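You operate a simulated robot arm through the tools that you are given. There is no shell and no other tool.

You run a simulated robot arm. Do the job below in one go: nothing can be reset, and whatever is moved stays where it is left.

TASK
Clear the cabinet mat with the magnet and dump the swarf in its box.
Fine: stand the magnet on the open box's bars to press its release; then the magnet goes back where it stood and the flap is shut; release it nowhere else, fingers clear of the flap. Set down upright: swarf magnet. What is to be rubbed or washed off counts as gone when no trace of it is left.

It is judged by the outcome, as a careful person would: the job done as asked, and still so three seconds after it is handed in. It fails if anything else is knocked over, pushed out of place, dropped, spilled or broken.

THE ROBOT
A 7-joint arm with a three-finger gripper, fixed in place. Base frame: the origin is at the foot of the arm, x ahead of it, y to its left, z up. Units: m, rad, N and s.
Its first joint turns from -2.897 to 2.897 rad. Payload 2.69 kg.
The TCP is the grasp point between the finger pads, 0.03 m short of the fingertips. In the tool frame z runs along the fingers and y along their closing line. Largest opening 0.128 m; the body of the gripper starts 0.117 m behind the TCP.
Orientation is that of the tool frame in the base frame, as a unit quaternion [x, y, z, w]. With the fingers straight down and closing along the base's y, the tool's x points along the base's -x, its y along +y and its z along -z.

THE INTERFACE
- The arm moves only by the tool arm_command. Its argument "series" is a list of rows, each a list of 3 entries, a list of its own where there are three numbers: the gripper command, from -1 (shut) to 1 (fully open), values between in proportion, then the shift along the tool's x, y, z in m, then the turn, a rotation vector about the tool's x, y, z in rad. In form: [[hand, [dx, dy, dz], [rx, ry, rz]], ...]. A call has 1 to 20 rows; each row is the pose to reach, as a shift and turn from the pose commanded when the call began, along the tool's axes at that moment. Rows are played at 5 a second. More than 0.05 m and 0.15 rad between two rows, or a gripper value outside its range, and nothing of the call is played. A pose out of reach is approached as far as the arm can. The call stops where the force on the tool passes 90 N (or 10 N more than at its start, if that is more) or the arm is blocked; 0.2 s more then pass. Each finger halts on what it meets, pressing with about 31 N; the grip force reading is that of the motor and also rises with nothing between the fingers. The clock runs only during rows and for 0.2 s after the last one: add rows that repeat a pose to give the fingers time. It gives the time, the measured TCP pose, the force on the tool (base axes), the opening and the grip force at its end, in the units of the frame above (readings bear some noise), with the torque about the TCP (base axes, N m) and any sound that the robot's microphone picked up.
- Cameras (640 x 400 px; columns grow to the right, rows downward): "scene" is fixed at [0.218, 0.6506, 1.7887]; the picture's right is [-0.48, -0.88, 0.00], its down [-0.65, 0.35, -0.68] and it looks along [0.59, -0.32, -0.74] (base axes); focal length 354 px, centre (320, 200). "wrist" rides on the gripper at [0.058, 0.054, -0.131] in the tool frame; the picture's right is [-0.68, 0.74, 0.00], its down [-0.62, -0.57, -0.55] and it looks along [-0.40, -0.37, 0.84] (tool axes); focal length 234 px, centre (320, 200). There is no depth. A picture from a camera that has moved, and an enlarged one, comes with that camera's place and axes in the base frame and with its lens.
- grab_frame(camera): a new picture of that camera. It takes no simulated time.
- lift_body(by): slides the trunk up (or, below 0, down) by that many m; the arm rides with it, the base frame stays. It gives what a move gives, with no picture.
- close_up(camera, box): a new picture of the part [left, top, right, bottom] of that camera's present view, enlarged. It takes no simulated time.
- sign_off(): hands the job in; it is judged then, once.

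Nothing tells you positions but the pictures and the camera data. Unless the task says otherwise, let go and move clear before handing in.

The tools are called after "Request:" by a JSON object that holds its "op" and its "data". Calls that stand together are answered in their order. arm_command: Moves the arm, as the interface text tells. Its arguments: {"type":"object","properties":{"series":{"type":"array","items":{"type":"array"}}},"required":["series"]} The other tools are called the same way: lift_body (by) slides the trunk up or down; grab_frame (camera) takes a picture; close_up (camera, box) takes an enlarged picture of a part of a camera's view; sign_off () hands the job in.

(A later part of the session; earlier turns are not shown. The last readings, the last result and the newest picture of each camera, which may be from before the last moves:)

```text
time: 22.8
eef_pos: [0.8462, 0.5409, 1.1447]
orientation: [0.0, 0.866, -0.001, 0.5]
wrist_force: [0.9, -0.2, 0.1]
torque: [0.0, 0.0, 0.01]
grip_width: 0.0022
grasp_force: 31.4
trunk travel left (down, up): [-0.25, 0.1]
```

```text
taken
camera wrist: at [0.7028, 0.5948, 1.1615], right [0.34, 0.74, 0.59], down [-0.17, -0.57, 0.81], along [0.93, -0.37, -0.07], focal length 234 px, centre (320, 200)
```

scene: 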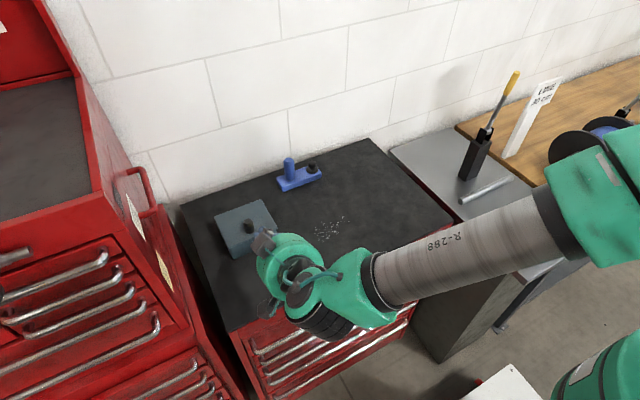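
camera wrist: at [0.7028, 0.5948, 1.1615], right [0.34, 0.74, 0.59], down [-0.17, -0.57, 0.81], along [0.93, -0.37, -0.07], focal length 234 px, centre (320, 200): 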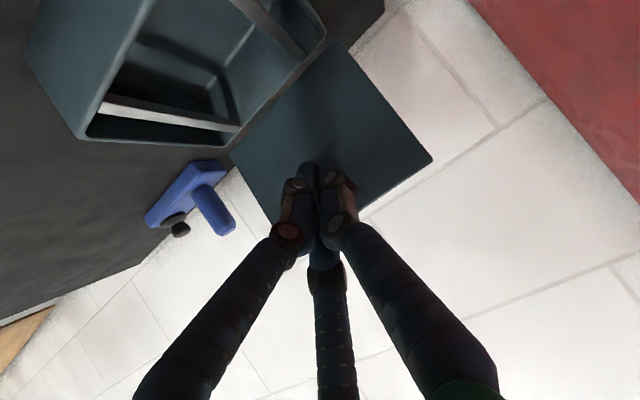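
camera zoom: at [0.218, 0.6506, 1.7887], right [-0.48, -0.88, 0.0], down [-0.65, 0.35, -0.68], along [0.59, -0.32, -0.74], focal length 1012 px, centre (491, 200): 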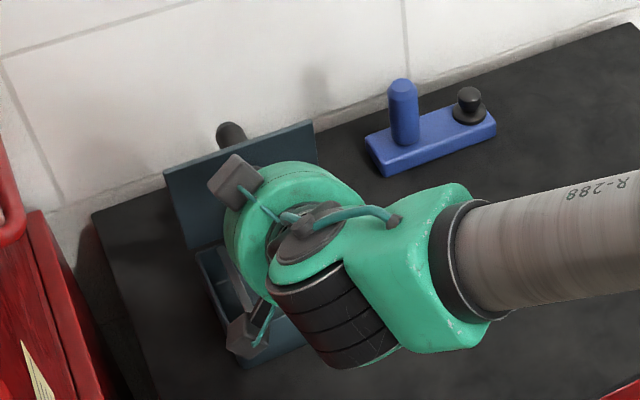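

The flap is nearly vertical. I'll push it gently past vertical, watching for a stop.

Request:
{"op": "arm_command", "data": {"series": [[-1, [-0.0037, 0, 0.0072], [0, 0, 0]], [-1, [-0.0065, 0, 0.0147], [0, 0, 0]], [-1, [-0.0086, 0, 0.0224], [0, 0, 0]], [-1, [-0.0086, 0, 0.0224], [0, 0, 0]]]}}

Request:
{"op": "close_up", "data": {"camera": "scene", "box": [180, 130, 340, 270]}}

Request:
{"op": "grab_frame", "data": {"camera": "wrist"}}

```text
time: 23.4
eef_pos: [0.8482, 0.5437, 1.1445]
orientation: [-0.002, 0.867, 0.0, 0.499]
wrist_force: [-39.5, -7.8, 6.6]
torque: [0.15, -0.64, -0.47]
grip_width: 0.0019
grasp_force: 31.5
trunk travel left (down, up): [-0.25, 0.1]
stopped in row 2: the force on the tool passed its limit at 102 N (the readings are from after the stop); the commanded pose is now the measured one
```

```text
2.86 times, centred on (260, 200) of scene
camera zoom: at [0.218, 0.6506, 1.7887], right [-0.48, -0.88, 0.0], down [-0.65, 0.35, -0.68], along [0.59, -0.32, -0.74], focal length 1012 px, centre (491, 200)
```

zoom: 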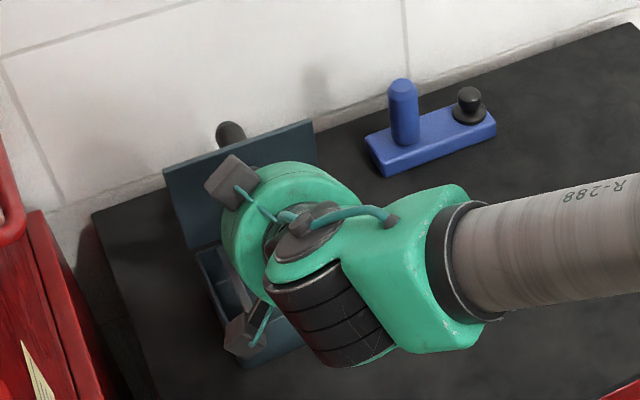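

```text
taken
camera wrist: at [0.7049, 0.5962, 1.1598], right [0.34, 0.74, 0.58], down [-0.16, -0.56, 0.81], along [0.93, -0.37, -0.07], focal length 234 px, centre (320, 200)
```

wrist: 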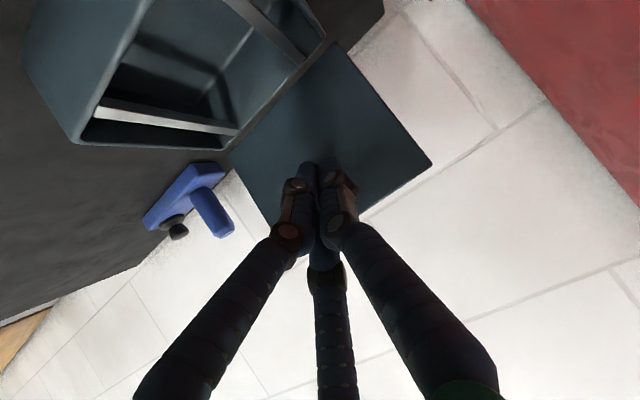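

The flap has reached its stop. I'll back straight off and check that it stays open on its own.

Request:
{"op": "arm_command", "data": {"series": [[-1, [0, 0, -0.01], [0, 0, 0]], [-1, [0, 0, -0.03], [0, 0, 0]], [-1, [0, 0, -0.06], [0, 0, 0]], [-1, [0, 0, -0.1], [0, 0, 0]], [-1, [0, 0, -0.14], [0, 0, 0]], [-1, [0, 0, -0.14], [0, 0, 0]]]}}

Request:
{"op": "grab_frame", "data": {"camera": "scene"}}

Request:
{"op": "grab_frame", "data": {"camera": "wrist"}}

```text
time: 24.8
eef_pos: [0.7329, 0.5411, 1.2128]
orientation: [-0.001, 0.867, -0.001, 0.499]
wrist_force: [-1.0, -0.4, 1.2]
torque: [0.01, -0.03, 0.02]
grip_width: 0.0023
grasp_force: 30.5
trunk travel left (down, up): [-0.25, 0.1]
```

```text
taken
```

scene: 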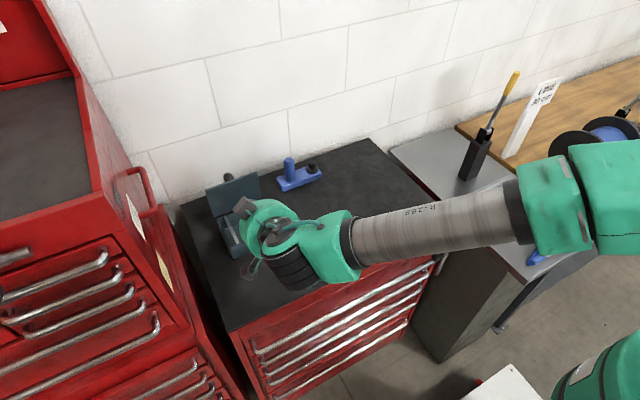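

```text
taken
camera wrist: at [0.5908, 0.5948, 1.2286], right [0.34, 0.74, 0.58], down [-0.16, -0.56, 0.81], along [0.93, -0.37, -0.07], focal length 234 px, centre (320, 200)
```

wrist: 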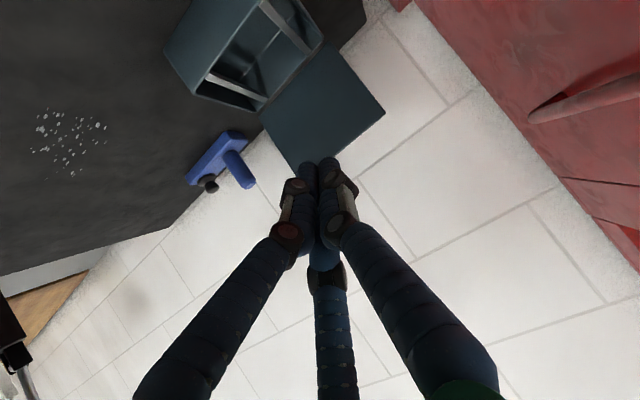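

The flap stands open by itself. I'll return the hand to vertical, clear of the box, so I can see the bars.

Request:
{"op": "arm_command", "data": {"series": [[-1, [-0.0042, -0.02, -0.0156], [0, 0.1, 0]], [-1, [-0.0084, -0.05, -0.0312], [0, 0.24, 0]], [-1, [-0.0126, -0.08, -0.0468], [0, 0.38, 0]], [-1, [-0.0167, -0.11, -0.0625], [0, 0.52, 0]], [-1, [-0.0209, -0.14, -0.0781], [0, 0.66, 0]], [-1, [-0.0251, -0.17, -0.0937], [0, 0.8, 0]], [-1, [-0.0293, -0.2, -0.1093], [0, 0.94, 0]], [-1, [-0.0293, -0.2, -0.1093], [0, 1.047, 0]], [-0.2, [-0.0293, -0.2, -0.1093], [0, 1.047, 0]], [-0.2, [-0.0293, -0.2, -0.1093], [0, 1.047, 0]]]}}

Request:
{"op": "grab_frame", "data": {"camera": "scene"}}

Request:
{"op": "grab_frame", "data": {"camera": "wrist"}}

```text
time: 27.0
eef_pos: [0.6557, 0.3405, 1.2921]
orientation: [-0.001, 1.0, -0.001, -0.003]
wrist_force: [0.4, -0.9, 1.0]
torque: [-0.01, -0.04, -0.03]
grip_width: 0.0511
grasp_force: 0.0
trunk travel left (down, up): [-0.25, 0.1]
```

```text
taken
```

scene: 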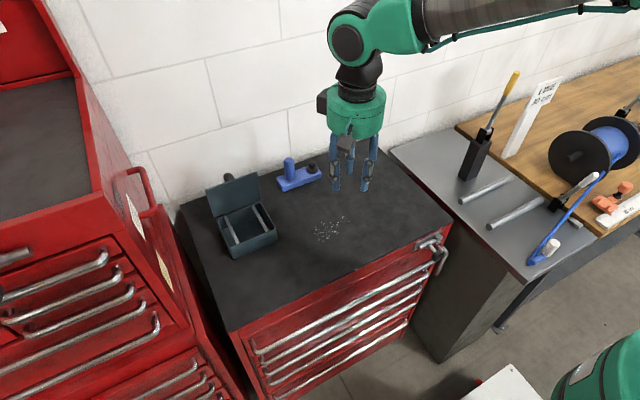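

```text
taken
camera wrist: at [0.597, 0.3948, 1.4241], right [0.68, 0.74, 0.0], down [0.62, -0.56, 0.55], along [0.4, -0.37, -0.84], focal length 234 px, centre (320, 200)
```

wrist: 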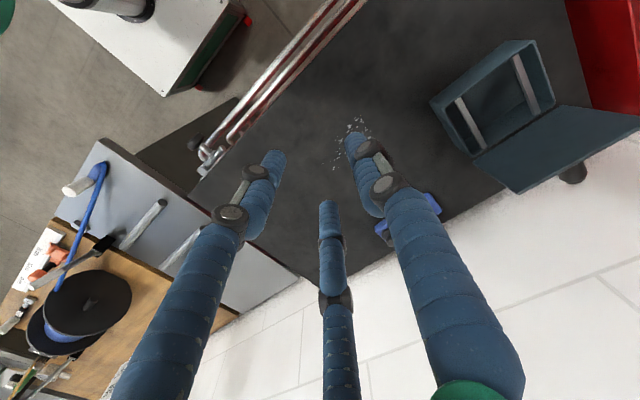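

Request:
{"op": "close_up", "data": {"camera": "scene", "box": [195, 165, 295, 265]}}

Request:
{"op": "close_up", "data": {"camera": "wrist", "box": [420, 30, 640, 200]}}

Request:
{"op": "close_up", "data": {"camera": "scene", "box": [265, 145, 335, 200]}}

```text
4.00 times, centred on (245, 215) of scene
camera zoom: at [0.218, 0.6506, 1.7887], right [-0.48, -0.88, 0.0], down [-0.65, 0.35, -0.68], along [0.59, -0.32, -0.74], focal length 1417 px, centre (620, 140)
```

zoom: 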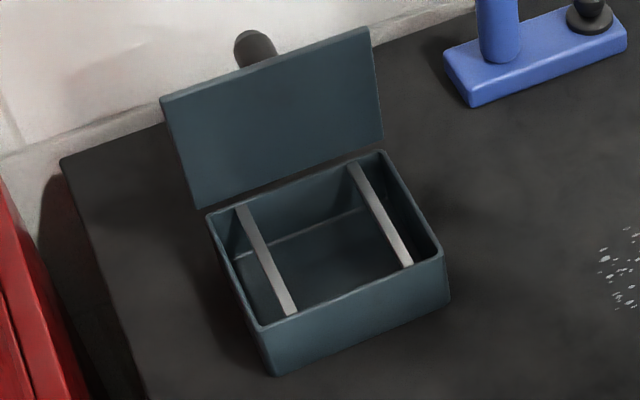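

```text
2.35 times, centred on (530, 115) of wrist
camera zoom: at [0.597, 0.3948, 1.4241], right [0.68, 0.74, 0.0], down [0.62, -0.56, 0.55], along [0.4, -0.37, -0.84], focal length 551 px, centre (-174, 400)
```

zoom: 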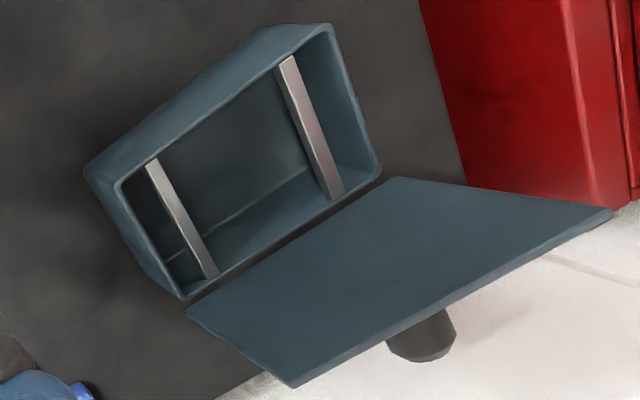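

```text
7.27 times, centred on (300, 172) of scene
camera zoom: at [0.218, 0.6506, 1.7887], right [-0.48, -0.88, 0.0], down [-0.65, 0.35, -0.68], along [0.59, -0.32, -0.74], focal length 2576 px, centre (466, 400)
```

zoom: 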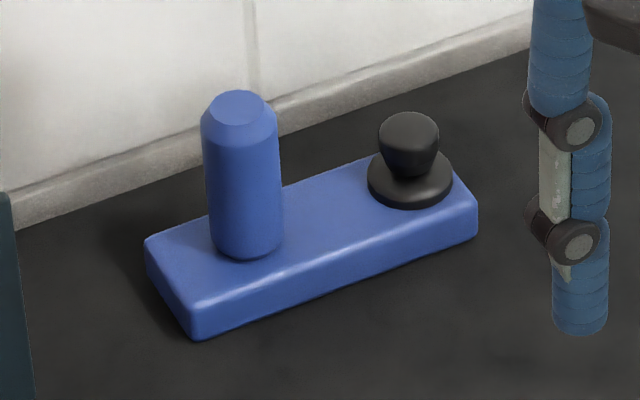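

The open box shows two bars near rim level at y ≈ 0.50 and y ≈ 0.58. The magnet block is about 135 × 50 × 23 mm, so it can span them along y. Next I'll move above the magnet handle at about (0.957, 0.352), yawing the hand 30° to keep its side box off the wall at x ≈ 1.055.

Request:
{"op": "arm_command", "data": {"series": [[-0.15, [-0.038, 0.0014, 0.005], [0, 0, -0.065]], [-0.15, [-0.076, 0.0028, 0.01], [0, 0, -0.13]], [-0.15, [-0.114, 0.0042, 0.015], [0, 0, -0.196]], [-0.15, [-0.152, 0.0056, 0.02], [0, 0, -0.262]], [-0.15, [-0.19, 0.007, 0.03], [0, 0, -0.327]], [-0.15, [-0.228, 0.0084, 0.05], [0, 0, -0.393]], [-0.15, [-0.266, 0.0098, 0.07], [0, 0, -0.458]], [-0.15, [-0.3013, 0.0112, 0.085], [0, 0, -0.5236]], [-0.15, [-0.3013, 0.0112, 0.085], [0, 0, -0.5236]]]}}

Request:
{"op": "grab_frame", "data": {"camera": "wrist"}}

Request:
{"op": "close_up", "data": {"camera": "scene", "box": [220, 60, 380, 200]}}

```text
time: 29.0
eef_pos: [0.9568, 0.3531, 1.205]
orientation: [-0.259, 0.966, -0.001, -0.003]
wrist_force: [-0.3, -0.9, -0.4]
torque: [0.02, 0.04, 0.02]
grip_width: 0.0543
grasp_force: 0.0
trunk travel left (down, up): [-0.25, 0.1]
```

```text
taken
camera wrist: at [0.8796, 0.3707, 1.3374], right [0.22, 0.98, 0.0], down [0.82, -0.18, 0.54], along [0.53, -0.12, -0.84], focal length 234 px, centre (320, 200)
```

wrist: 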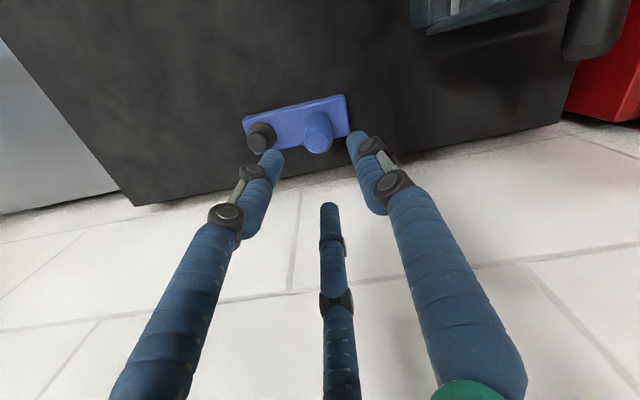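

```text
2.86 times, centred on (300, 130) of scene
camera zoom: at [0.218, 0.6506, 1.7887], right [-0.48, -0.88, 0.0], down [-0.65, 0.35, -0.68], along [0.59, -0.32, -0.74], focal length 1012 px, centre (377, 400)
```

zoom: 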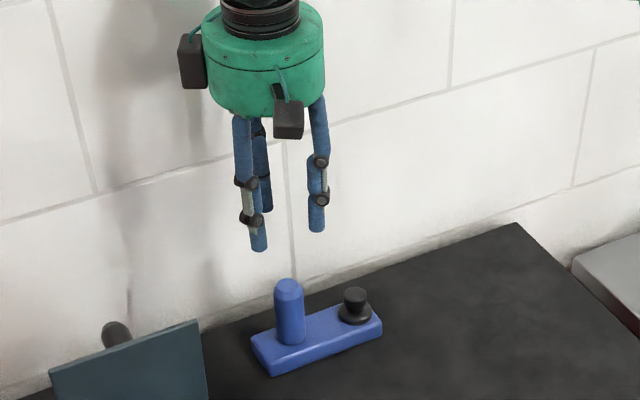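

Request:
{"op": "close_up", "data": {"camera": "wrist", "box": [230, 80, 410, 200]}}

Request:
{"op": "close_up", "data": {"camera": "scene", "box": [265, 130, 335, 195]}}

```text
3.33 times, centred on (320, 140) of wrist
camera zoom: at [0.8796, 0.3707, 1.3374], right [0.22, 0.98, 0.0], down [0.82, -0.18, 0.54], along [0.53, -0.12, -0.84], focal length 781 px, centre (320, 400)
```

zoom: 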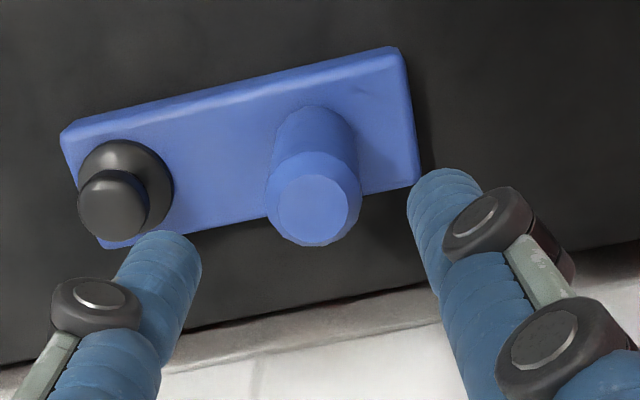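

```text
6.15 times, centred on (300, 162) of scene
camera zoom: at [0.218, 0.6506, 1.7887], right [-0.48, -0.88, 0.0], down [-0.65, 0.35, -0.68], along [0.59, -0.32, -0.74], focal length 2180 px, centre (443, 431)
```

zoom: 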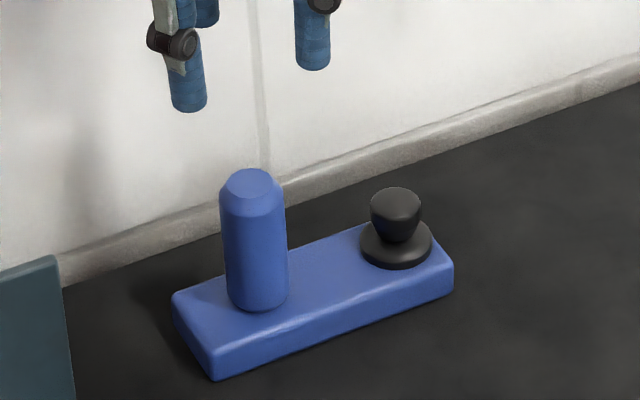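

Well aligned over the handle. Descending around it with the fingers partly open.

Request:
{"op": "arm_command", "data": {"series": [[-0.15, [0.0005, -0.0009, 0.04], [0, 0, 0]], [-0.15, [0.0005, -0.0009, 0.07], [0, 0, 0]], [-0.15, [0.0005, -0.0009, 0.095], [0, 0, 0]], [-0.15, [0.0005, -0.0009, 0.115], [0, 0, 0]], [-0.15, [0.0005, -0.0009, 0.13], [0, 0, 0]], [-0.15, [0.0005, -0.0009, 0.136], [0, 0, 0]], [-0.15, [0.0005, -0.0009, 0.136], [0, 0, 0]]]}}

Request:
{"op": "close_up", "data": {"camera": "scene", "box": [260, 110, 340, 195]}}

Request:
{"op": "close_up", "data": {"camera": "wrist", "box": [210, 100, 430, 260]}}

```text
time: 30.6
eef_pos: [0.9542, 0.3548, 1.0688]
orientation: [-0.26, 0.966, -0.001, -0.003]
wrist_force: [-0.5, -0.7, 0.3]
torque: [0.03, 0.01, 0.0]
grip_width: 0.0542
grasp_force: 0.0
trunk travel left (down, up): [-0.25, 0.1]
```

```text
4.71 times, centred on (300, 152) of scene
camera zoom: at [0.218, 0.6506, 1.7887], right [-0.48, -0.88, 0.0], down [-0.65, 0.35, -0.68], along [0.59, -0.32, -0.74], focal length 1667 px, centre (414, 424)
```

zoom: 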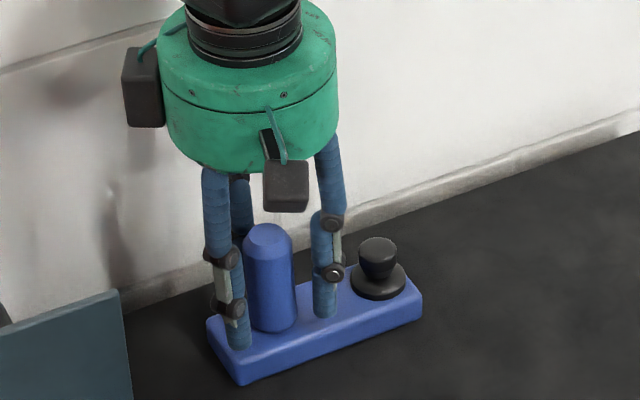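

```text
2.50 times, centred on (320, 180) of wrist
camera zoom: at [0.8774, 0.3711, 1.2009], right [0.22, 0.98, 0.0], down [0.82, -0.18, 0.54], along [0.53, -0.12, -0.84], focal length 585 px, centre (320, 250)
```

zoom: 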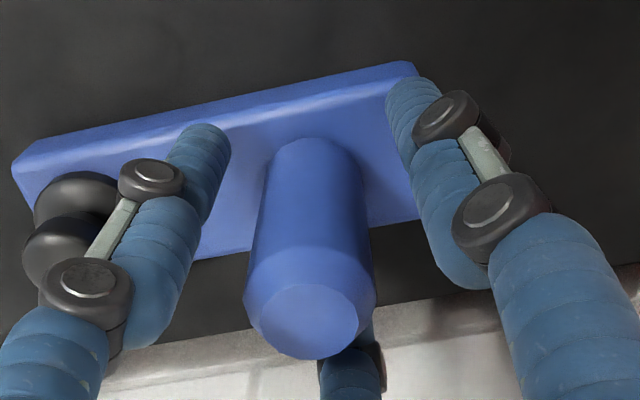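

The fingers surround the handle, clear of the button. I'll make a small centring correction and then close.

Request:
{"op": "arm_command", "data": {"series": [[-0.15, [-0.0002, -0.0036, 0.0], [0, 0, 0]], [-0.15, [-0.0002, -0.0036, 0.0], [0, 0, 0]], [-0.4, [-0.0002, -0.0036, 0.0], [0, 0, 0]], [-0.48, [-0.0002, -0.0036, 0.0], [0, 0, 0]]]}}

Request:
{"op": "close_up", "data": {"camera": "wrist", "box": [210, 100, 430, 260]}}

Request:
{"op": "close_up", "data": {"camera": "scene", "box": [260, 110, 340, 195]}}

```text
time: 31.6
eef_pos: [0.9563, 0.3508, 1.0687]
orientation: [-0.26, 0.966, -0.001, -0.004]
wrist_force: [3.2, 0.2, 0.9]
torque: [0.01, -0.11, -0.02]
grip_width: 0.0351
grasp_force: 1.6
trunk travel left (down, up): [-0.25, 0.1]
```

```text
2.50 times, centred on (320, 180) of wrist
camera zoom: at [0.8802, 0.3679, 1.2012], right [0.22, 0.98, 0.0], down [0.82, -0.18, 0.55], along [0.53, -0.12, -0.84], focal length 585 px, centre (320, 250)
```

zoom: 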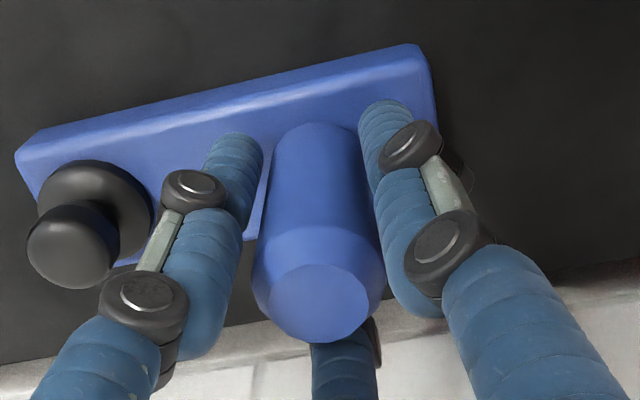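

```text
4.71 times, centred on (300, 152) of scene
camera zoom: at [0.218, 0.6506, 1.7887], right [-0.48, -0.88, 0.0], down [-0.65, 0.35, -0.68], along [0.59, -0.32, -0.74], focal length 1667 px, centre (414, 424)
```

zoom: 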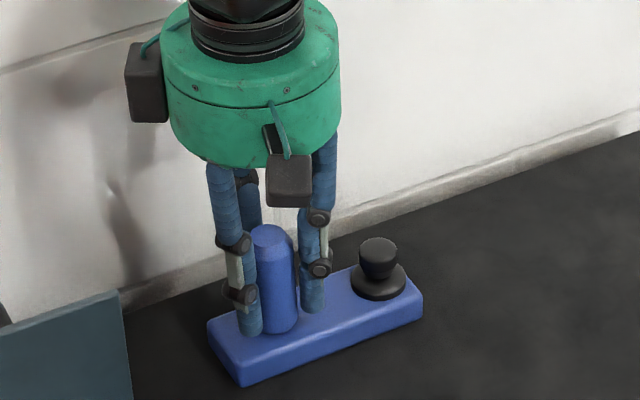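

Request:
{"op": "arm_command", "data": {"series": [[-0.46, [-0.0013, -0.0008, 0.0], [0, 0, 0]], [-0.6, [-0.0013, -0.0008, 0.0], [0, 0, 0]], [-1, [-0.0013, -0.0008, 0.0], [0, 0, 0]], [-1, [-0.0013, -0.0008, 0.0], [0, 0, 0]]]}}

Request:
{"op": "close_up", "data": {"camera": "scene", "box": [260, 110, 340, 195]}}

Request:
{"op": "close_up", "data": {"camera": "wrist", "box": [210, 100, 430, 260]}}

```text
time: 32.6
eef_pos: [0.9578, 0.3501, 1.0682]
orientation: [-0.26, 0.966, 0.0, -0.003]
wrist_force: [0.6, 0.9, -0.2]
torque: [0.03, -0.1, -0.06]
grip_width: 0.0298
grasp_force: 31.2
trunk travel left (down, up): [-0.25, 0.1]
```

```text
4.71 times, centred on (300, 152) of scene
camera zoom: at [0.218, 0.6506, 1.7887], right [-0.48, -0.88, 0.0], down [-0.65, 0.35, -0.68], along [0.59, -0.32, -0.74], focal length 1667 px, centre (414, 424)
```

zoom: 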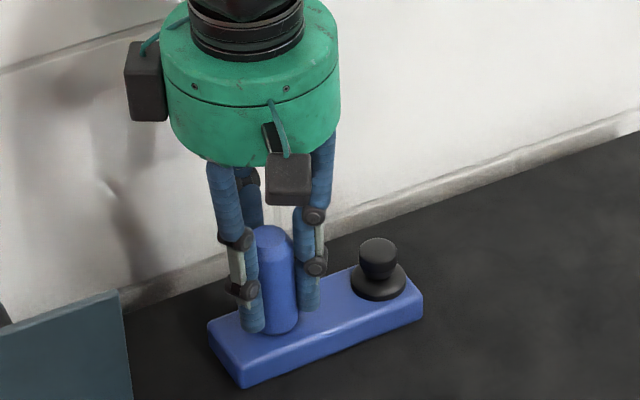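

```text
2.50 times, centred on (320, 180) of wrist
camera zoom: at [0.8818, 0.3675, 1.201], right [0.22, 0.98, 0.0], down [0.82, -0.18, 0.54], along [0.53, -0.12, -0.84], focal length 585 px, centre (320, 250)
```

zoom: 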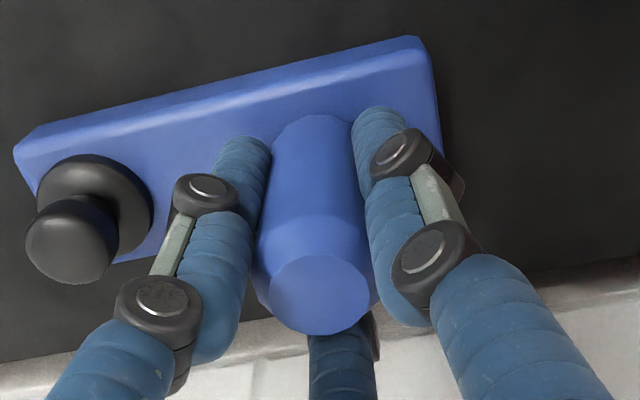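

The handle is gripped with the magnet unmoved; home TCP is (0.958, 0.350, 1.068). I'll lift 4 mm and read the weight.

Request:
{"op": "arm_command", "data": {"series": [[-1, [0, 0, -0.002], [0, 0, 0]], [-1, [0, 0, -0.004], [0, 0, 0]], [-1, [0, 0, -0.004], [0, 0, 0]], [-1, [0, 0, -0.004], [0, 0, 0]]]}}

Request:
{"op": "close_up", "data": {"camera": "scene", "box": [260, 110, 340, 195]}}

```text
time: 33.6
eef_pos: [0.9586, 0.3489, 1.072]
orientation: [-0.26, 0.966, 0.0, -0.004]
wrist_force: [0.4, -0.2, -7.5]
torque: [0.21, -0.01, 0.04]
grip_width: 0.0297
grasp_force: 31.0
trunk travel left (down, up): [-0.25, 0.1]
```

```text
4.71 times, centred on (300, 152) of scene
camera zoom: at [0.218, 0.6506, 1.7887], right [-0.48, -0.88, 0.0], down [-0.65, 0.35, -0.68], along [0.59, -0.32, -0.74], focal length 1667 px, centre (414, 424)
```

zoom: 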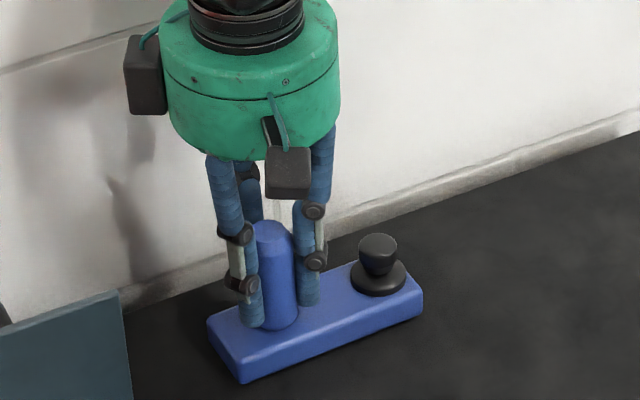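

It weighs about 7.5 N and hangs level. I'll sweep it slowly towards me over the swarf, a couple of millimetres above the mat.

Request:
{"op": "arm_command", "data": {"series": [[-1, [0.0273, 0.0178, 0], [0, 0, 0]], [-1, [0.0545, 0.0355, 0], [0, 0, 0]], [-1, [0.0818, 0.0533, 0.0005], [0, 0, 0]], [-1, [0.1091, 0.0711, 0.0015], [0, 0, 0]], [-1, [0.1091, 0.0711, 0.0027], [0, 0, 0]], [-1, [0.1221, 0.0786, 0.0028], [0, 0, 0]], [-1, [0.1351, 0.0861, 0.0029], [0, 0, 0]], [-1, [0.1481, 0.0936, 0.003], [0, 0, 0]], [-1, [0.161, 0.1011, 0.0031], [0, 0, 0]], [-1, [0.174, 0.1086, 0.0032], [0, 0, 0]], [-1, [0.187, 0.1161, 0.0033], [0, 0, 0]], [-1, [0.2, 0.1236, 0.0034], [0, 0, 0]], [-1, [0.213, 0.1311, 0.0035], [0, 0, 0]], [-1, [0.226, 0.1386, 0.0036], [0, 0, 0]], [-1, [0.239, 0.1461, 0.0037], [0, 0, 0]], [-1, [0.239, 0.1461, 0.0037], [0, 0, 0]]]}}

Request:
{"op": "grab_frame", "data": {"camera": "scene"}}

Request:
{"op": "close_up", "data": {"camera": "scene", "box": [260, 160, 400, 290]}}

Request:
{"op": "grab_frame", "data": {"camera": "wrist"}}

```text
time: 37.0
eef_pos: [0.6782, 0.3574, 1.0714]
orientation: [-0.259, 0.966, 0.0, -0.002]
wrist_force: [0.2, 0.6, -6.7]
torque: [0.21, -0.01, -0.02]
grip_width: 0.0297
grasp_force: 30.7
trunk travel left (down, up): [-0.25, 0.1]
```

```text
taken
```

scene: 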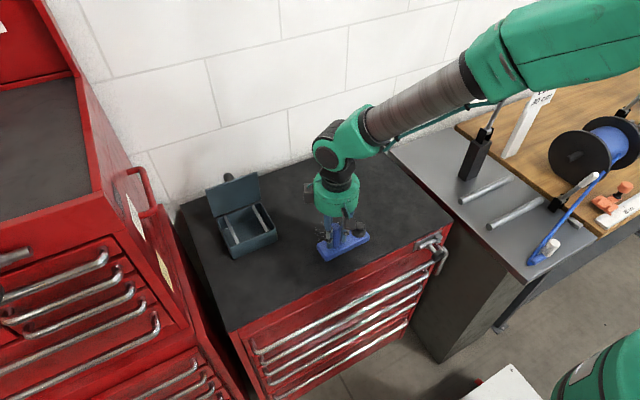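

```text
3.08 times, centred on (330, 225) of scene
camera zoom: at [0.218, 0.6506, 1.7887], right [-0.48, -0.88, 0.0], down [-0.65, 0.35, -0.68], along [0.59, -0.32, -0.74], focal length 1090 px, centre (289, 123)
```

zoom: 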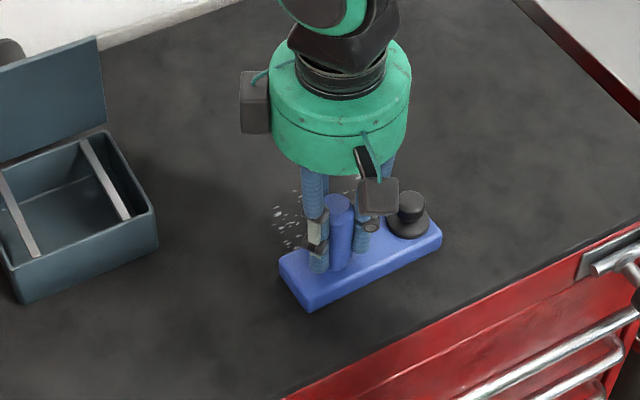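

```text
taken
camera wrist: at [0.6014, 0.3747, 1.2036], right [0.22, 0.98, 0.0], down [0.82, -0.18, 0.54], along [0.53, -0.12, -0.84], focal length 234 px, centre (320, 200)
```

wrist: 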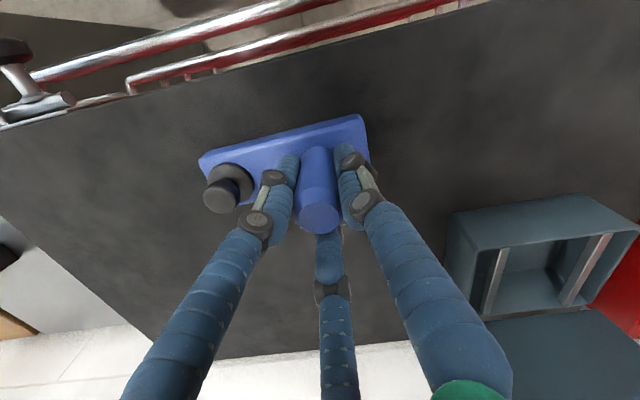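

Some specks remain behind the hand. I'll look closer before another pass.

Request:
{"op": "close_up", "data": {"camera": "scene", "box": [305, 200, 375, 260]}}

Request:
{"op": "close_up", "data": {"camera": "wrist", "box": [180, 90, 460, 270]}}

```text
6.67 times, centred on (340, 230) of scene
camera zoom: at [0.218, 0.6506, 1.7887], right [-0.48, -0.88, 0.0], down [-0.65, 0.35, -0.68], along [0.59, -0.32, -0.74], focal length 2361 px, centre (187, 0)
```

zoom: 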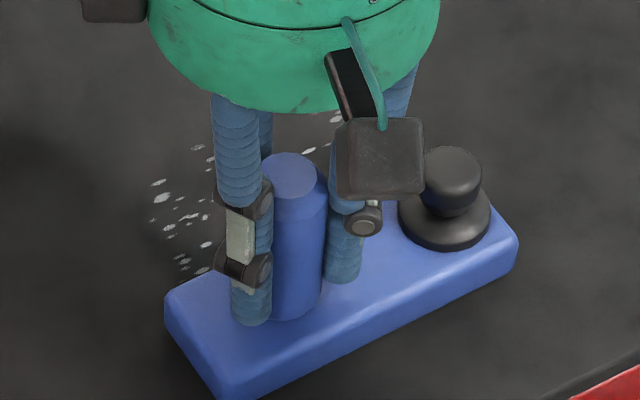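

```text
2.22 times, centred on (320, 180) of wrist
camera zoom: at [0.6014, 0.3747, 1.2036], right [0.22, 0.98, 0.0], down [0.82, -0.18, 0.54], along [0.53, -0.12, -0.84], focal length 520 px, centre (320, 244)
```

zoom: 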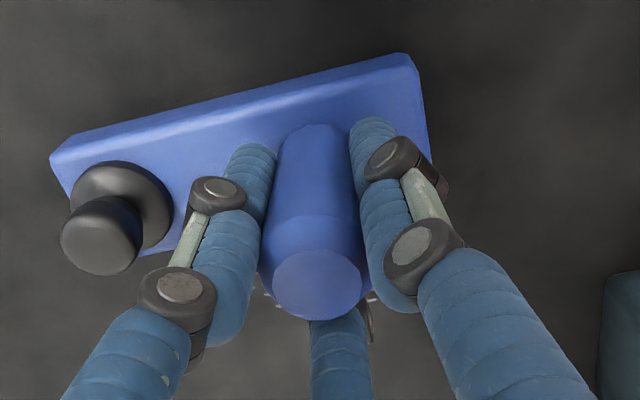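

The specks are still there, so a hover of about 3 mm is too high. I'll lower the block until it just rests on the mat, then sweep back over the swarf in light contact.

Request:
{"op": "arm_command", "data": {"series": [[-1, [0, 0, 0.0015], [0, 0, 0]], [-1, [0, 0, 0.0028], [0, 0, 0]], [-1, [0, 0, 0.0028], [0, 0, 0]]]}}

```text
time: 37.8
eef_pos: [0.6791, 0.3565, 1.0693]
orientation: [-0.26, 0.966, -0.001, -0.002]
wrist_force: [-1.3, 3.0, 1.4]
torque: [-0.48, 0.25, -0.2]
grip_width: 0.0297
grasp_force: 30.9
trunk travel left (down, up): [-0.25, 0.1]
```

The block is now resting lightly on the mat. Sweeping slowly back across the swarf in contact.

Request:
{"op": "arm_command", "data": {"series": [[-1, [-0.0104, -0.006, -6e-05], [0, 0, 0]], [-1, [-0.0208, -0.012, -0.00012], [0, 0, 0]], [-1, [-0.0312, -0.018, -0.0002], [0, 0, 0]], [-1, [-0.0416, -0.024, -0.00026], [0, 0, 0]], [-1, [-0.052, -0.03, -0.00033], [0, 0, 0]], [-1, [-0.0624, -0.036, -0.0004], [0, 0, 0]], [-1, [-0.0728, -0.042, -0.00046], [0, 0, 0]], [-1, [-0.0832, -0.048, -0.0005], [0, 0, 0]], [-1, [-0.0936, -0.054, -0.0006], [0, 0, 0]], [-1, [-0.104, -0.06, -0.00066], [0, 0, 0]], [-1, [-0.1144, -0.066, -0.0007], [0, 0, 0]], [-1, [-0.1248, -0.072, -0.0008], [0, 0, 0]], [-1, [-0.1248, -0.072, -0.0008], [0, 0, 0]]]}}

Request:
{"op": "close_up", "data": {"camera": "scene", "box": [270, 170, 390, 270]}}

Request:
{"op": "grab_frame", "data": {"camera": "wrist"}}

```text
time: 40.6
eef_pos: [0.8222, 0.3572, 1.0676]
orientation: [-0.26, 0.966, -0.001, -0.003]
wrist_force: [-5.7, 0.8, 12.6]
torque: [0.08, 0.15, -0.02]
grip_width: 0.0297
grasp_force: 31.0
trunk travel left (down, up): [-0.25, 0.1]
```

```text
4.00 times, centred on (330, 220) of scene
camera zoom: at [0.218, 0.6506, 1.7887], right [-0.48, -0.88, 0.0], down [-0.65, 0.35, -0.68], along [0.59, -0.32, -0.74], focal length 1417 px, centre (280, 120)
```

zoom: 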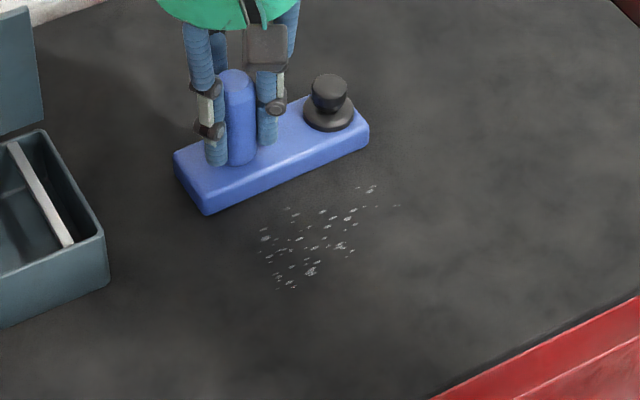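

```text
taken
camera wrist: at [0.7455, 0.3741, 1.2009], right [0.22, 0.98, 0.0], down [0.82, -0.18, 0.55], along [0.53, -0.12, -0.84], focal length 234 px, centre (320, 200)
```

wrist: 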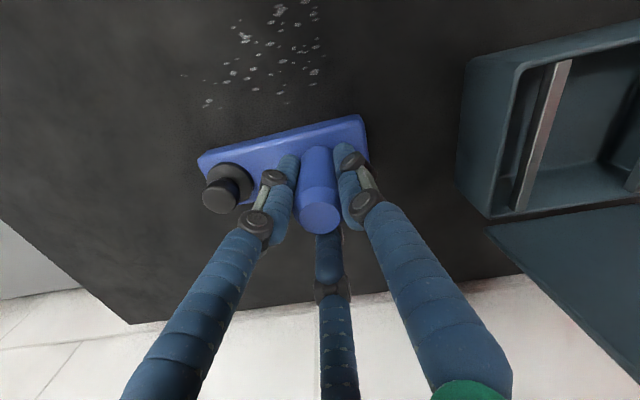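

Request:
{"op": "close_up", "data": {"camera": "scene", "box": [300, 205, 370, 250]}}

```text
8.89 times, centred on (335, 228) of scene
camera zoom: at [0.218, 0.6506, 1.7887], right [-0.48, -0.88, 0.0], down [-0.65, 0.35, -0.68], along [0.59, -0.32, -0.74], focal length 3148 px, centre (187, -44)
```

zoom: 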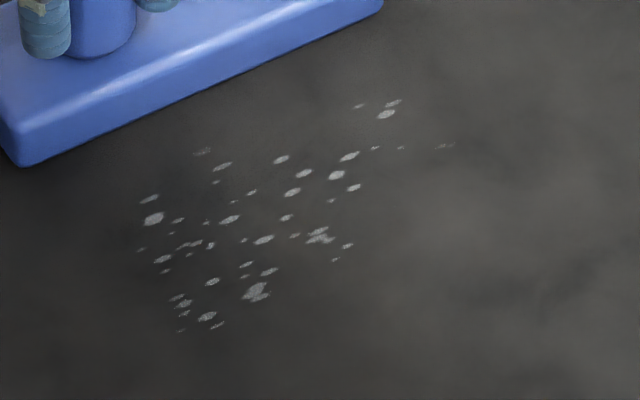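

The same specks are there but visibly fainter, so light-contact passes are working. I'll do another full stroke forward and back.

Request:
{"op": "arm_command", "data": {"series": [[-1, [0.0125, 0.0072, 0.00014], [0, 0, 0]], [-1, [0.025, 0.0144, 0.00028], [0, 0, 0]], [-1, [0.0375, 0.0216, 0.00042], [0, 0, 0]], [-1, [0.05, 0.0288, 0.00056], [0, 0, 0]], [-1, [0.0625, 0.036, 0.0007], [0, 0, 0]], [-1, [0.075, 0.0432, 0.00084], [0, 0, 0]], [-1, [0.0875, 0.0504, 0.00098], [0, 0, 0]], [-1, [0.1, 0.0576, 0.00112], [0, 0, 0]], [-1, [0.1125, 0.0648, 0.00126], [0, 0, 0]], [-1, [0.125, 0.072, 0.0014], [0, 0, 0]], [-1, [0.1125, 0.0648, 0.00126], [0, 0, 0]], [-1, [0.1, 0.0576, 0.00112], [0, 0, 0]], [-1, [0.0875, 0.0504, 0.00098], [0, 0, 0]], [-1, [0.075, 0.0432, 0.00084], [0, 0, 0]], [-1, [0.0625, 0.036, 0.0007], [0, 0, 0]], [-1, [0.05, 0.0288, 0.00056], [0, 0, 0]], [-1, [0.0375, 0.0216, 0.00042], [0, 0, 0]], [-1, [0.025, 0.0144, 0.00028], [0, 0, 0]], [-1, [0.0125, 0.0072, 0.00014], [0, 0, 0]], [-1, [0, 0, 0], [0, 0, 0]]]}}

Request:
{"op": "close_up", "data": {"camera": "scene", "box": [300, 205, 370, 250]}}

Request:
{"op": "close_up", "data": {"camera": "scene", "box": [260, 120, 400, 270]}}

```text
time: 44.8
eef_pos: [0.8211, 0.3562, 1.0685]
orientation: [-0.26, 0.965, -0.001, -0.002]
wrist_force: [0.0, 0.6, 5.4]
torque: [0.2, 0.33, -0.14]
grip_width: 0.0297
grasp_force: 31.3
trunk travel left (down, up): [-0.25, 0.1]
```

```text
8.89 times, centred on (335, 228) of scene
camera zoom: at [0.218, 0.6506, 1.7887], right [-0.48, -0.88, 0.0], down [-0.65, 0.35, -0.68], along [0.59, -0.32, -0.74], focal length 3148 px, centre (187, -44)
```

zoom: 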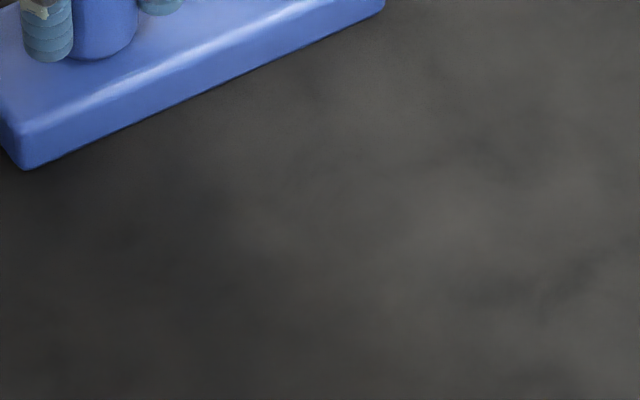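

```text
2.67 times, centred on (330, 195) of scene
camera zoom: at [0.218, 0.6506, 1.7887], right [-0.48, -0.88, 0.0], down [-0.65, 0.35, -0.68], along [0.59, -0.32, -0.74], focal length 944 px, centre (293, 213)
```

zoom: 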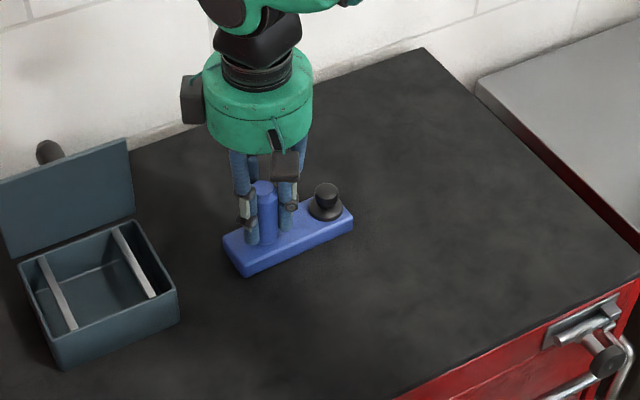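

The mat looks clean. I'll do one more stroke for safety, slightly shifted in y, then check with both cameras.

Request:
{"op": "arm_command", "data": {"series": [[-1, [0.0165, 0.0025, 0.00014], [0, 0, 0]], [-1, [0.03, 0.0058, 0.00028], [0, 0, 0]], [-1, [0.0425, 0.013, 0.00042], [0, 0, 0]], [-1, [0.055, 0.0202, 0.00056], [0, 0, 0]], [-1, [0.0675, 0.0274, 0.0007], [0, 0, 0]], [-1, [0.08, 0.0346, 0.00084], [0, 0, 0]], [-1, [0.0925, 0.0418, 0.00098], [0, 0, 0]], [-1, [0.105, 0.049, 0.00112], [0, 0, 0]], [-1, [0.1175, 0.0562, 0.00126], [0, 0, 0]], [-1, [0.13, 0.0634, 0.0014], [0, 0, 0]], [-1, [0.1125, 0.0648, 0.00126], [0, 0, 0]], [-1, [0.1, 0.0576, 0.00112], [0, 0, 0]], [-1, [0.0875, 0.0504, 0.00098], [0, 0, 0]], [-1, [0.075, 0.0432, 0.00084], [0, 0, 0]], [-1, [0.0625, 0.036, 0.0007], [0, 0, 0]], [-1, [0.05, 0.0288, 0.00056], [0, 0, 0]], [-1, [0.0375, 0.0216, 0.00042], [0, 0, 0]], [-1, [0.025, 0.0144, 0.00028], [0, 0, 0]], [-1, [0.0125, 0.0072, 0.00014], [0, 0, 0]], [-1, [0, 0, 0], [0, 0, 0]]]}}

Request:
{"op": "close_up", "data": {"camera": "scene", "box": [300, 205, 370, 250]}}

Request:
{"op": "close_up", "data": {"camera": "wrist", "box": [150, 0, 370, 130]}}

```text
time: 49.0
eef_pos: [0.8231, 0.3577, 1.0676]
orientation: [-0.26, 0.966, 0.0, -0.002]
wrist_force: [-0.2, 0.7, 3.9]
torque: [0.2, 0.3, -0.06]
grip_width: 0.03
grasp_force: 30.9
trunk travel left (down, up): [-0.25, 0.1]
```

```text
8.89 times, centred on (335, 228) of scene
camera zoom: at [0.218, 0.6506, 1.7887], right [-0.48, -0.88, 0.0], down [-0.65, 0.35, -0.68], along [0.59, -0.32, -0.74], focal length 3148 px, centre (187, -44)
```

zoom: 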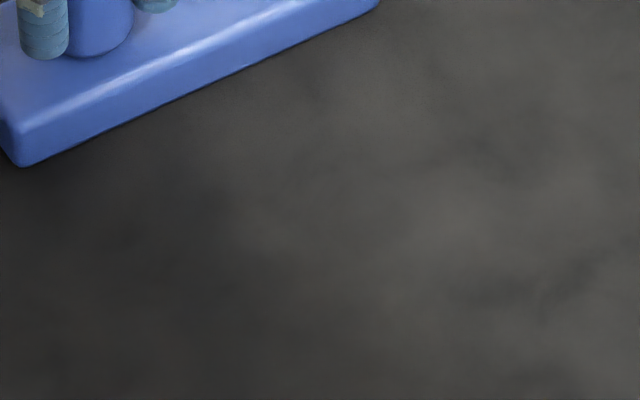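

```text
2.91 times, centred on (260, 65) of wrist
camera zoom: at [0.7461, 0.3745, 1.1999], right [0.22, 0.98, 0.0], down [0.82, -0.18, 0.55], along [0.53, -0.12, -0.84], focal length 681 px, centre (494, 593)
```

zoom: 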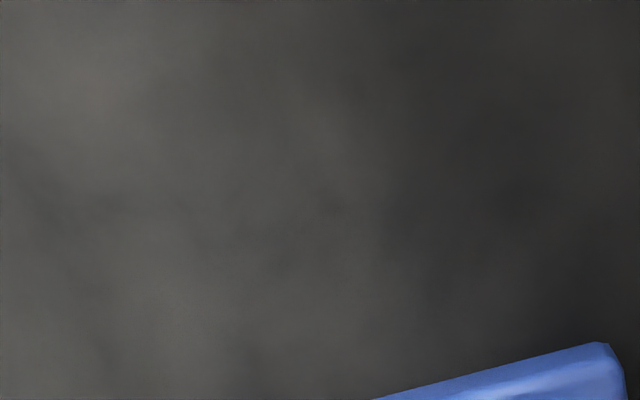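

The mat is clean in both views. Before moving, I'll look at how the bars sit relative to the box rim.

Request:
{"op": "close_up", "data": {"camera": "wrist", "box": [450, 20, 640, 240]}}

Request:
{"op": "close_up", "data": {"camera": "scene", "box": [210, 195, 285, 260]}}

```text
1.82 times, centred on (545, 130) of wrist
camera zoom: at [0.7461, 0.3745, 1.1999], right [0.22, 0.98, 0.0], down [0.82, -0.18, 0.55], along [0.53, -0.12, -0.84], focal length 426 px, centre (-89, 327)
```

zoom: 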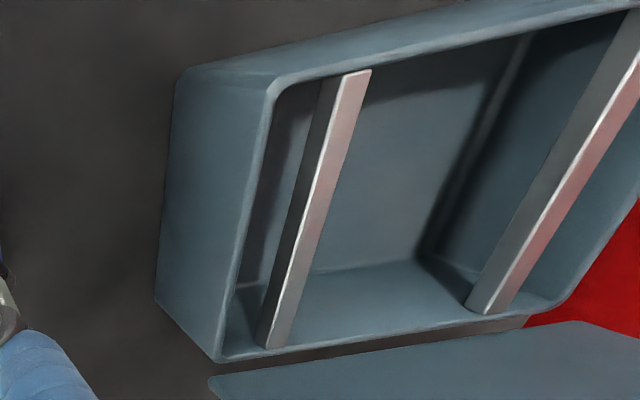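

```text
6.15 times, centred on (248, 228) of scene
camera zoom: at [0.218, 0.6506, 1.7887], right [-0.48, -0.88, 0.0], down [-0.65, 0.35, -0.68], along [0.59, -0.32, -0.74], focal length 2180 px, centre (766, 31)
```

zoom: 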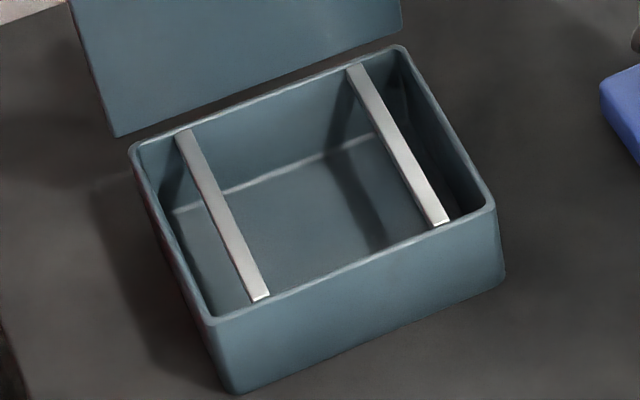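

The bar tops are flush with the rim and centred at y ≈ 0.540, so the block can stand across both. I'll lift the magnet and carry it over the box.

Request:
{"op": "arm_command", "data": {"series": [[-1, [0, 0, -0.02], [0, 0, 0]], [-1, [0, 0, -0.05], [0, 0, 0]], [-1, [0, 0, -0.09], [0, 0, 0]], [-1, [0, 0, -0.13], [0, 0, 0]], [-1, [-0.0183, 0.0304, -0.13], [0, 0, 0]], [-1, [-0.0367, 0.0608, -0.13], [0, 0, 0]], [-1, [-0.055, 0.0912, -0.13], [0, 0, 0]], [-1, [-0.0733, 0.1217, -0.13], [0, 0, 0]], [-1, [-0.0917, 0.1521, -0.13], [0, 0, 0]], [-1, [-0.11, 0.1825, -0.13], [0, 0, 0]], [-1, [-0.11, 0.1825, -0.13], [0, 0, 0]], [-1, [-0.11, 0.1825, -0.13], [0, 0, 0]]]}}

Request:
{"op": "grab_frame", "data": {"camera": "scene"}}

Request:
{"op": "close_up", "data": {"camera": "scene", "box": [180, 110, 320, 270]}}

Request:
{"op": "grab_frame", "data": {"camera": "wrist"}}

```text
time: 51.6
eef_pos: [0.8285, 0.5691, 1.1959]
orientation: [-0.26, 0.966, 0.0, -0.002]
wrist_force: [0.3, -1.4, -7.5]
torque: [0.25, 0.04, -0.03]
grip_width: 0.0299
grasp_force: 30.6
trunk travel left (down, up): [-0.25, 0.1]
```

```text
taken
```

scene: 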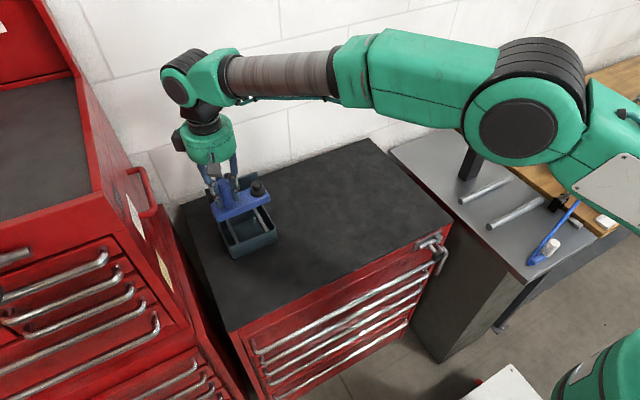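

```text
2.50 times, centred on (250, 190) of scene
camera zoom: at [0.218, 0.6506, 1.7887], right [-0.48, -0.88, 0.0], down [-0.65, 0.35, -0.68], along [0.59, -0.32, -0.74], focal length 886 px, centre (495, 225)
```

zoom: 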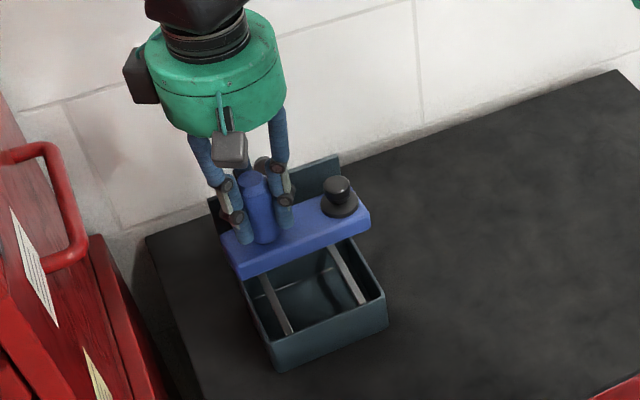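

```text
taken
camera wrist: at [0.7518, 0.587, 1.3279], right [0.22, 0.98, 0.0], down [0.82, -0.18, 0.54], along [0.53, -0.12, -0.84], focal length 234 px, centre (320, 200)
```

wrist: 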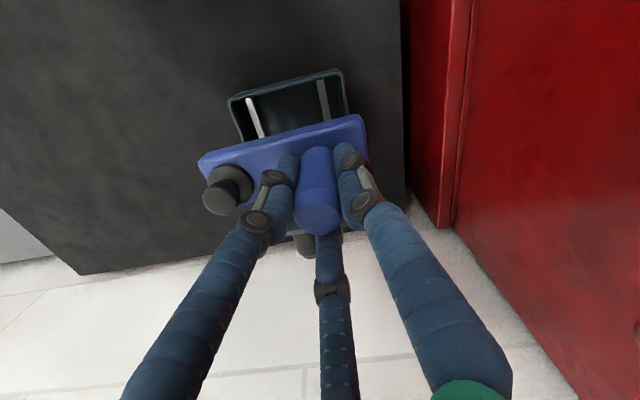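

The magnet is centred over the box with the flap clear behind it. Lowering gently towards the bars.

Request:
{"op": "arm_command", "data": {"series": [[-1, [0, 0, 0.025], [0, 0, 0]], [-1, [0, 0, 0.05], [0, 0, 0]], [-1, [0, 0, 0.062], [0, 0, 0]], [-1, [0, 0, 0.068], [0, 0, 0]], [-1, [0, 0, 0.068], [0, 0, 0]]]}}

Request:
{"op": "close_up", "data": {"camera": "scene", "box": [190, 140, 310, 270]}}

Request:
{"op": "close_up", "data": {"camera": "wrist", "box": [180, 50, 420, 240]}}

```text
time: 52.8
eef_pos: [0.8287, 0.5703, 1.1288]
orientation: [-0.26, 0.966, -0.001, -0.002]
wrist_force: [0.5, -0.2, -7.5]
torque: [0.21, 0.0, -0.05]
grip_width: 0.0298
grasp_force: 30.9
trunk travel left (down, up): [-0.25, 0.1]
```

```text
3.08 times, centred on (250, 205) of scene
camera zoom: at [0.218, 0.6506, 1.7887], right [-0.48, -0.88, 0.0], down [-0.65, 0.35, -0.68], along [0.59, -0.32, -0.74], focal length 1090 px, centre (535, 185)
```

zoom: 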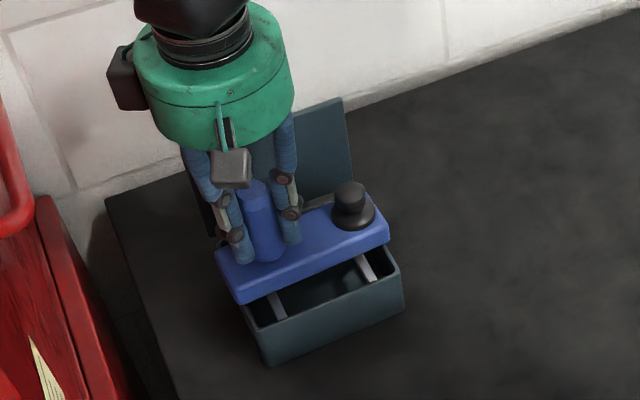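

```text
2.11 times, centred on (300, 145) of wrist
camera zoom: at [0.7517, 0.5877, 1.2604], right [0.22, 0.98, 0.0], down [0.82, -0.18, 0.54], along [0.53, -0.12, -0.84], focal length 493 px, centre (362, 316)
```

zoom: 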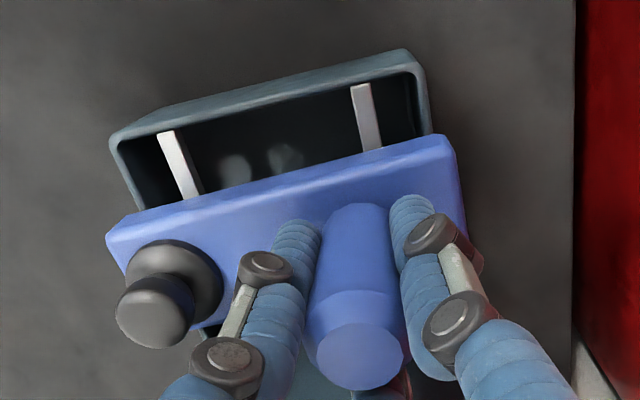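

Request:
{"op": "arm_command", "data": {"series": [[-1, [0, 0, 0.002], [0, 0, 0]], [-1, [0, 0, 0.004], [0, 0, 0]], [-1, [0, 0, 0.006], [0, 0, 0]], [-1, [0, 0, 0.006], [0, 0, 0]]]}}

```text
time: 53.8
eef_pos: [0.8268, 0.5695, 1.1242]
orientation: [-0.26, 0.966, -0.001, -0.002]
wrist_force: [-0.1, 1.1, -2.1]
torque: [-0.28, -0.07, -0.02]
grip_width: 0.0299
grasp_force: 30.6
trunk travel left (down, up): [-0.25, 0.1]
```

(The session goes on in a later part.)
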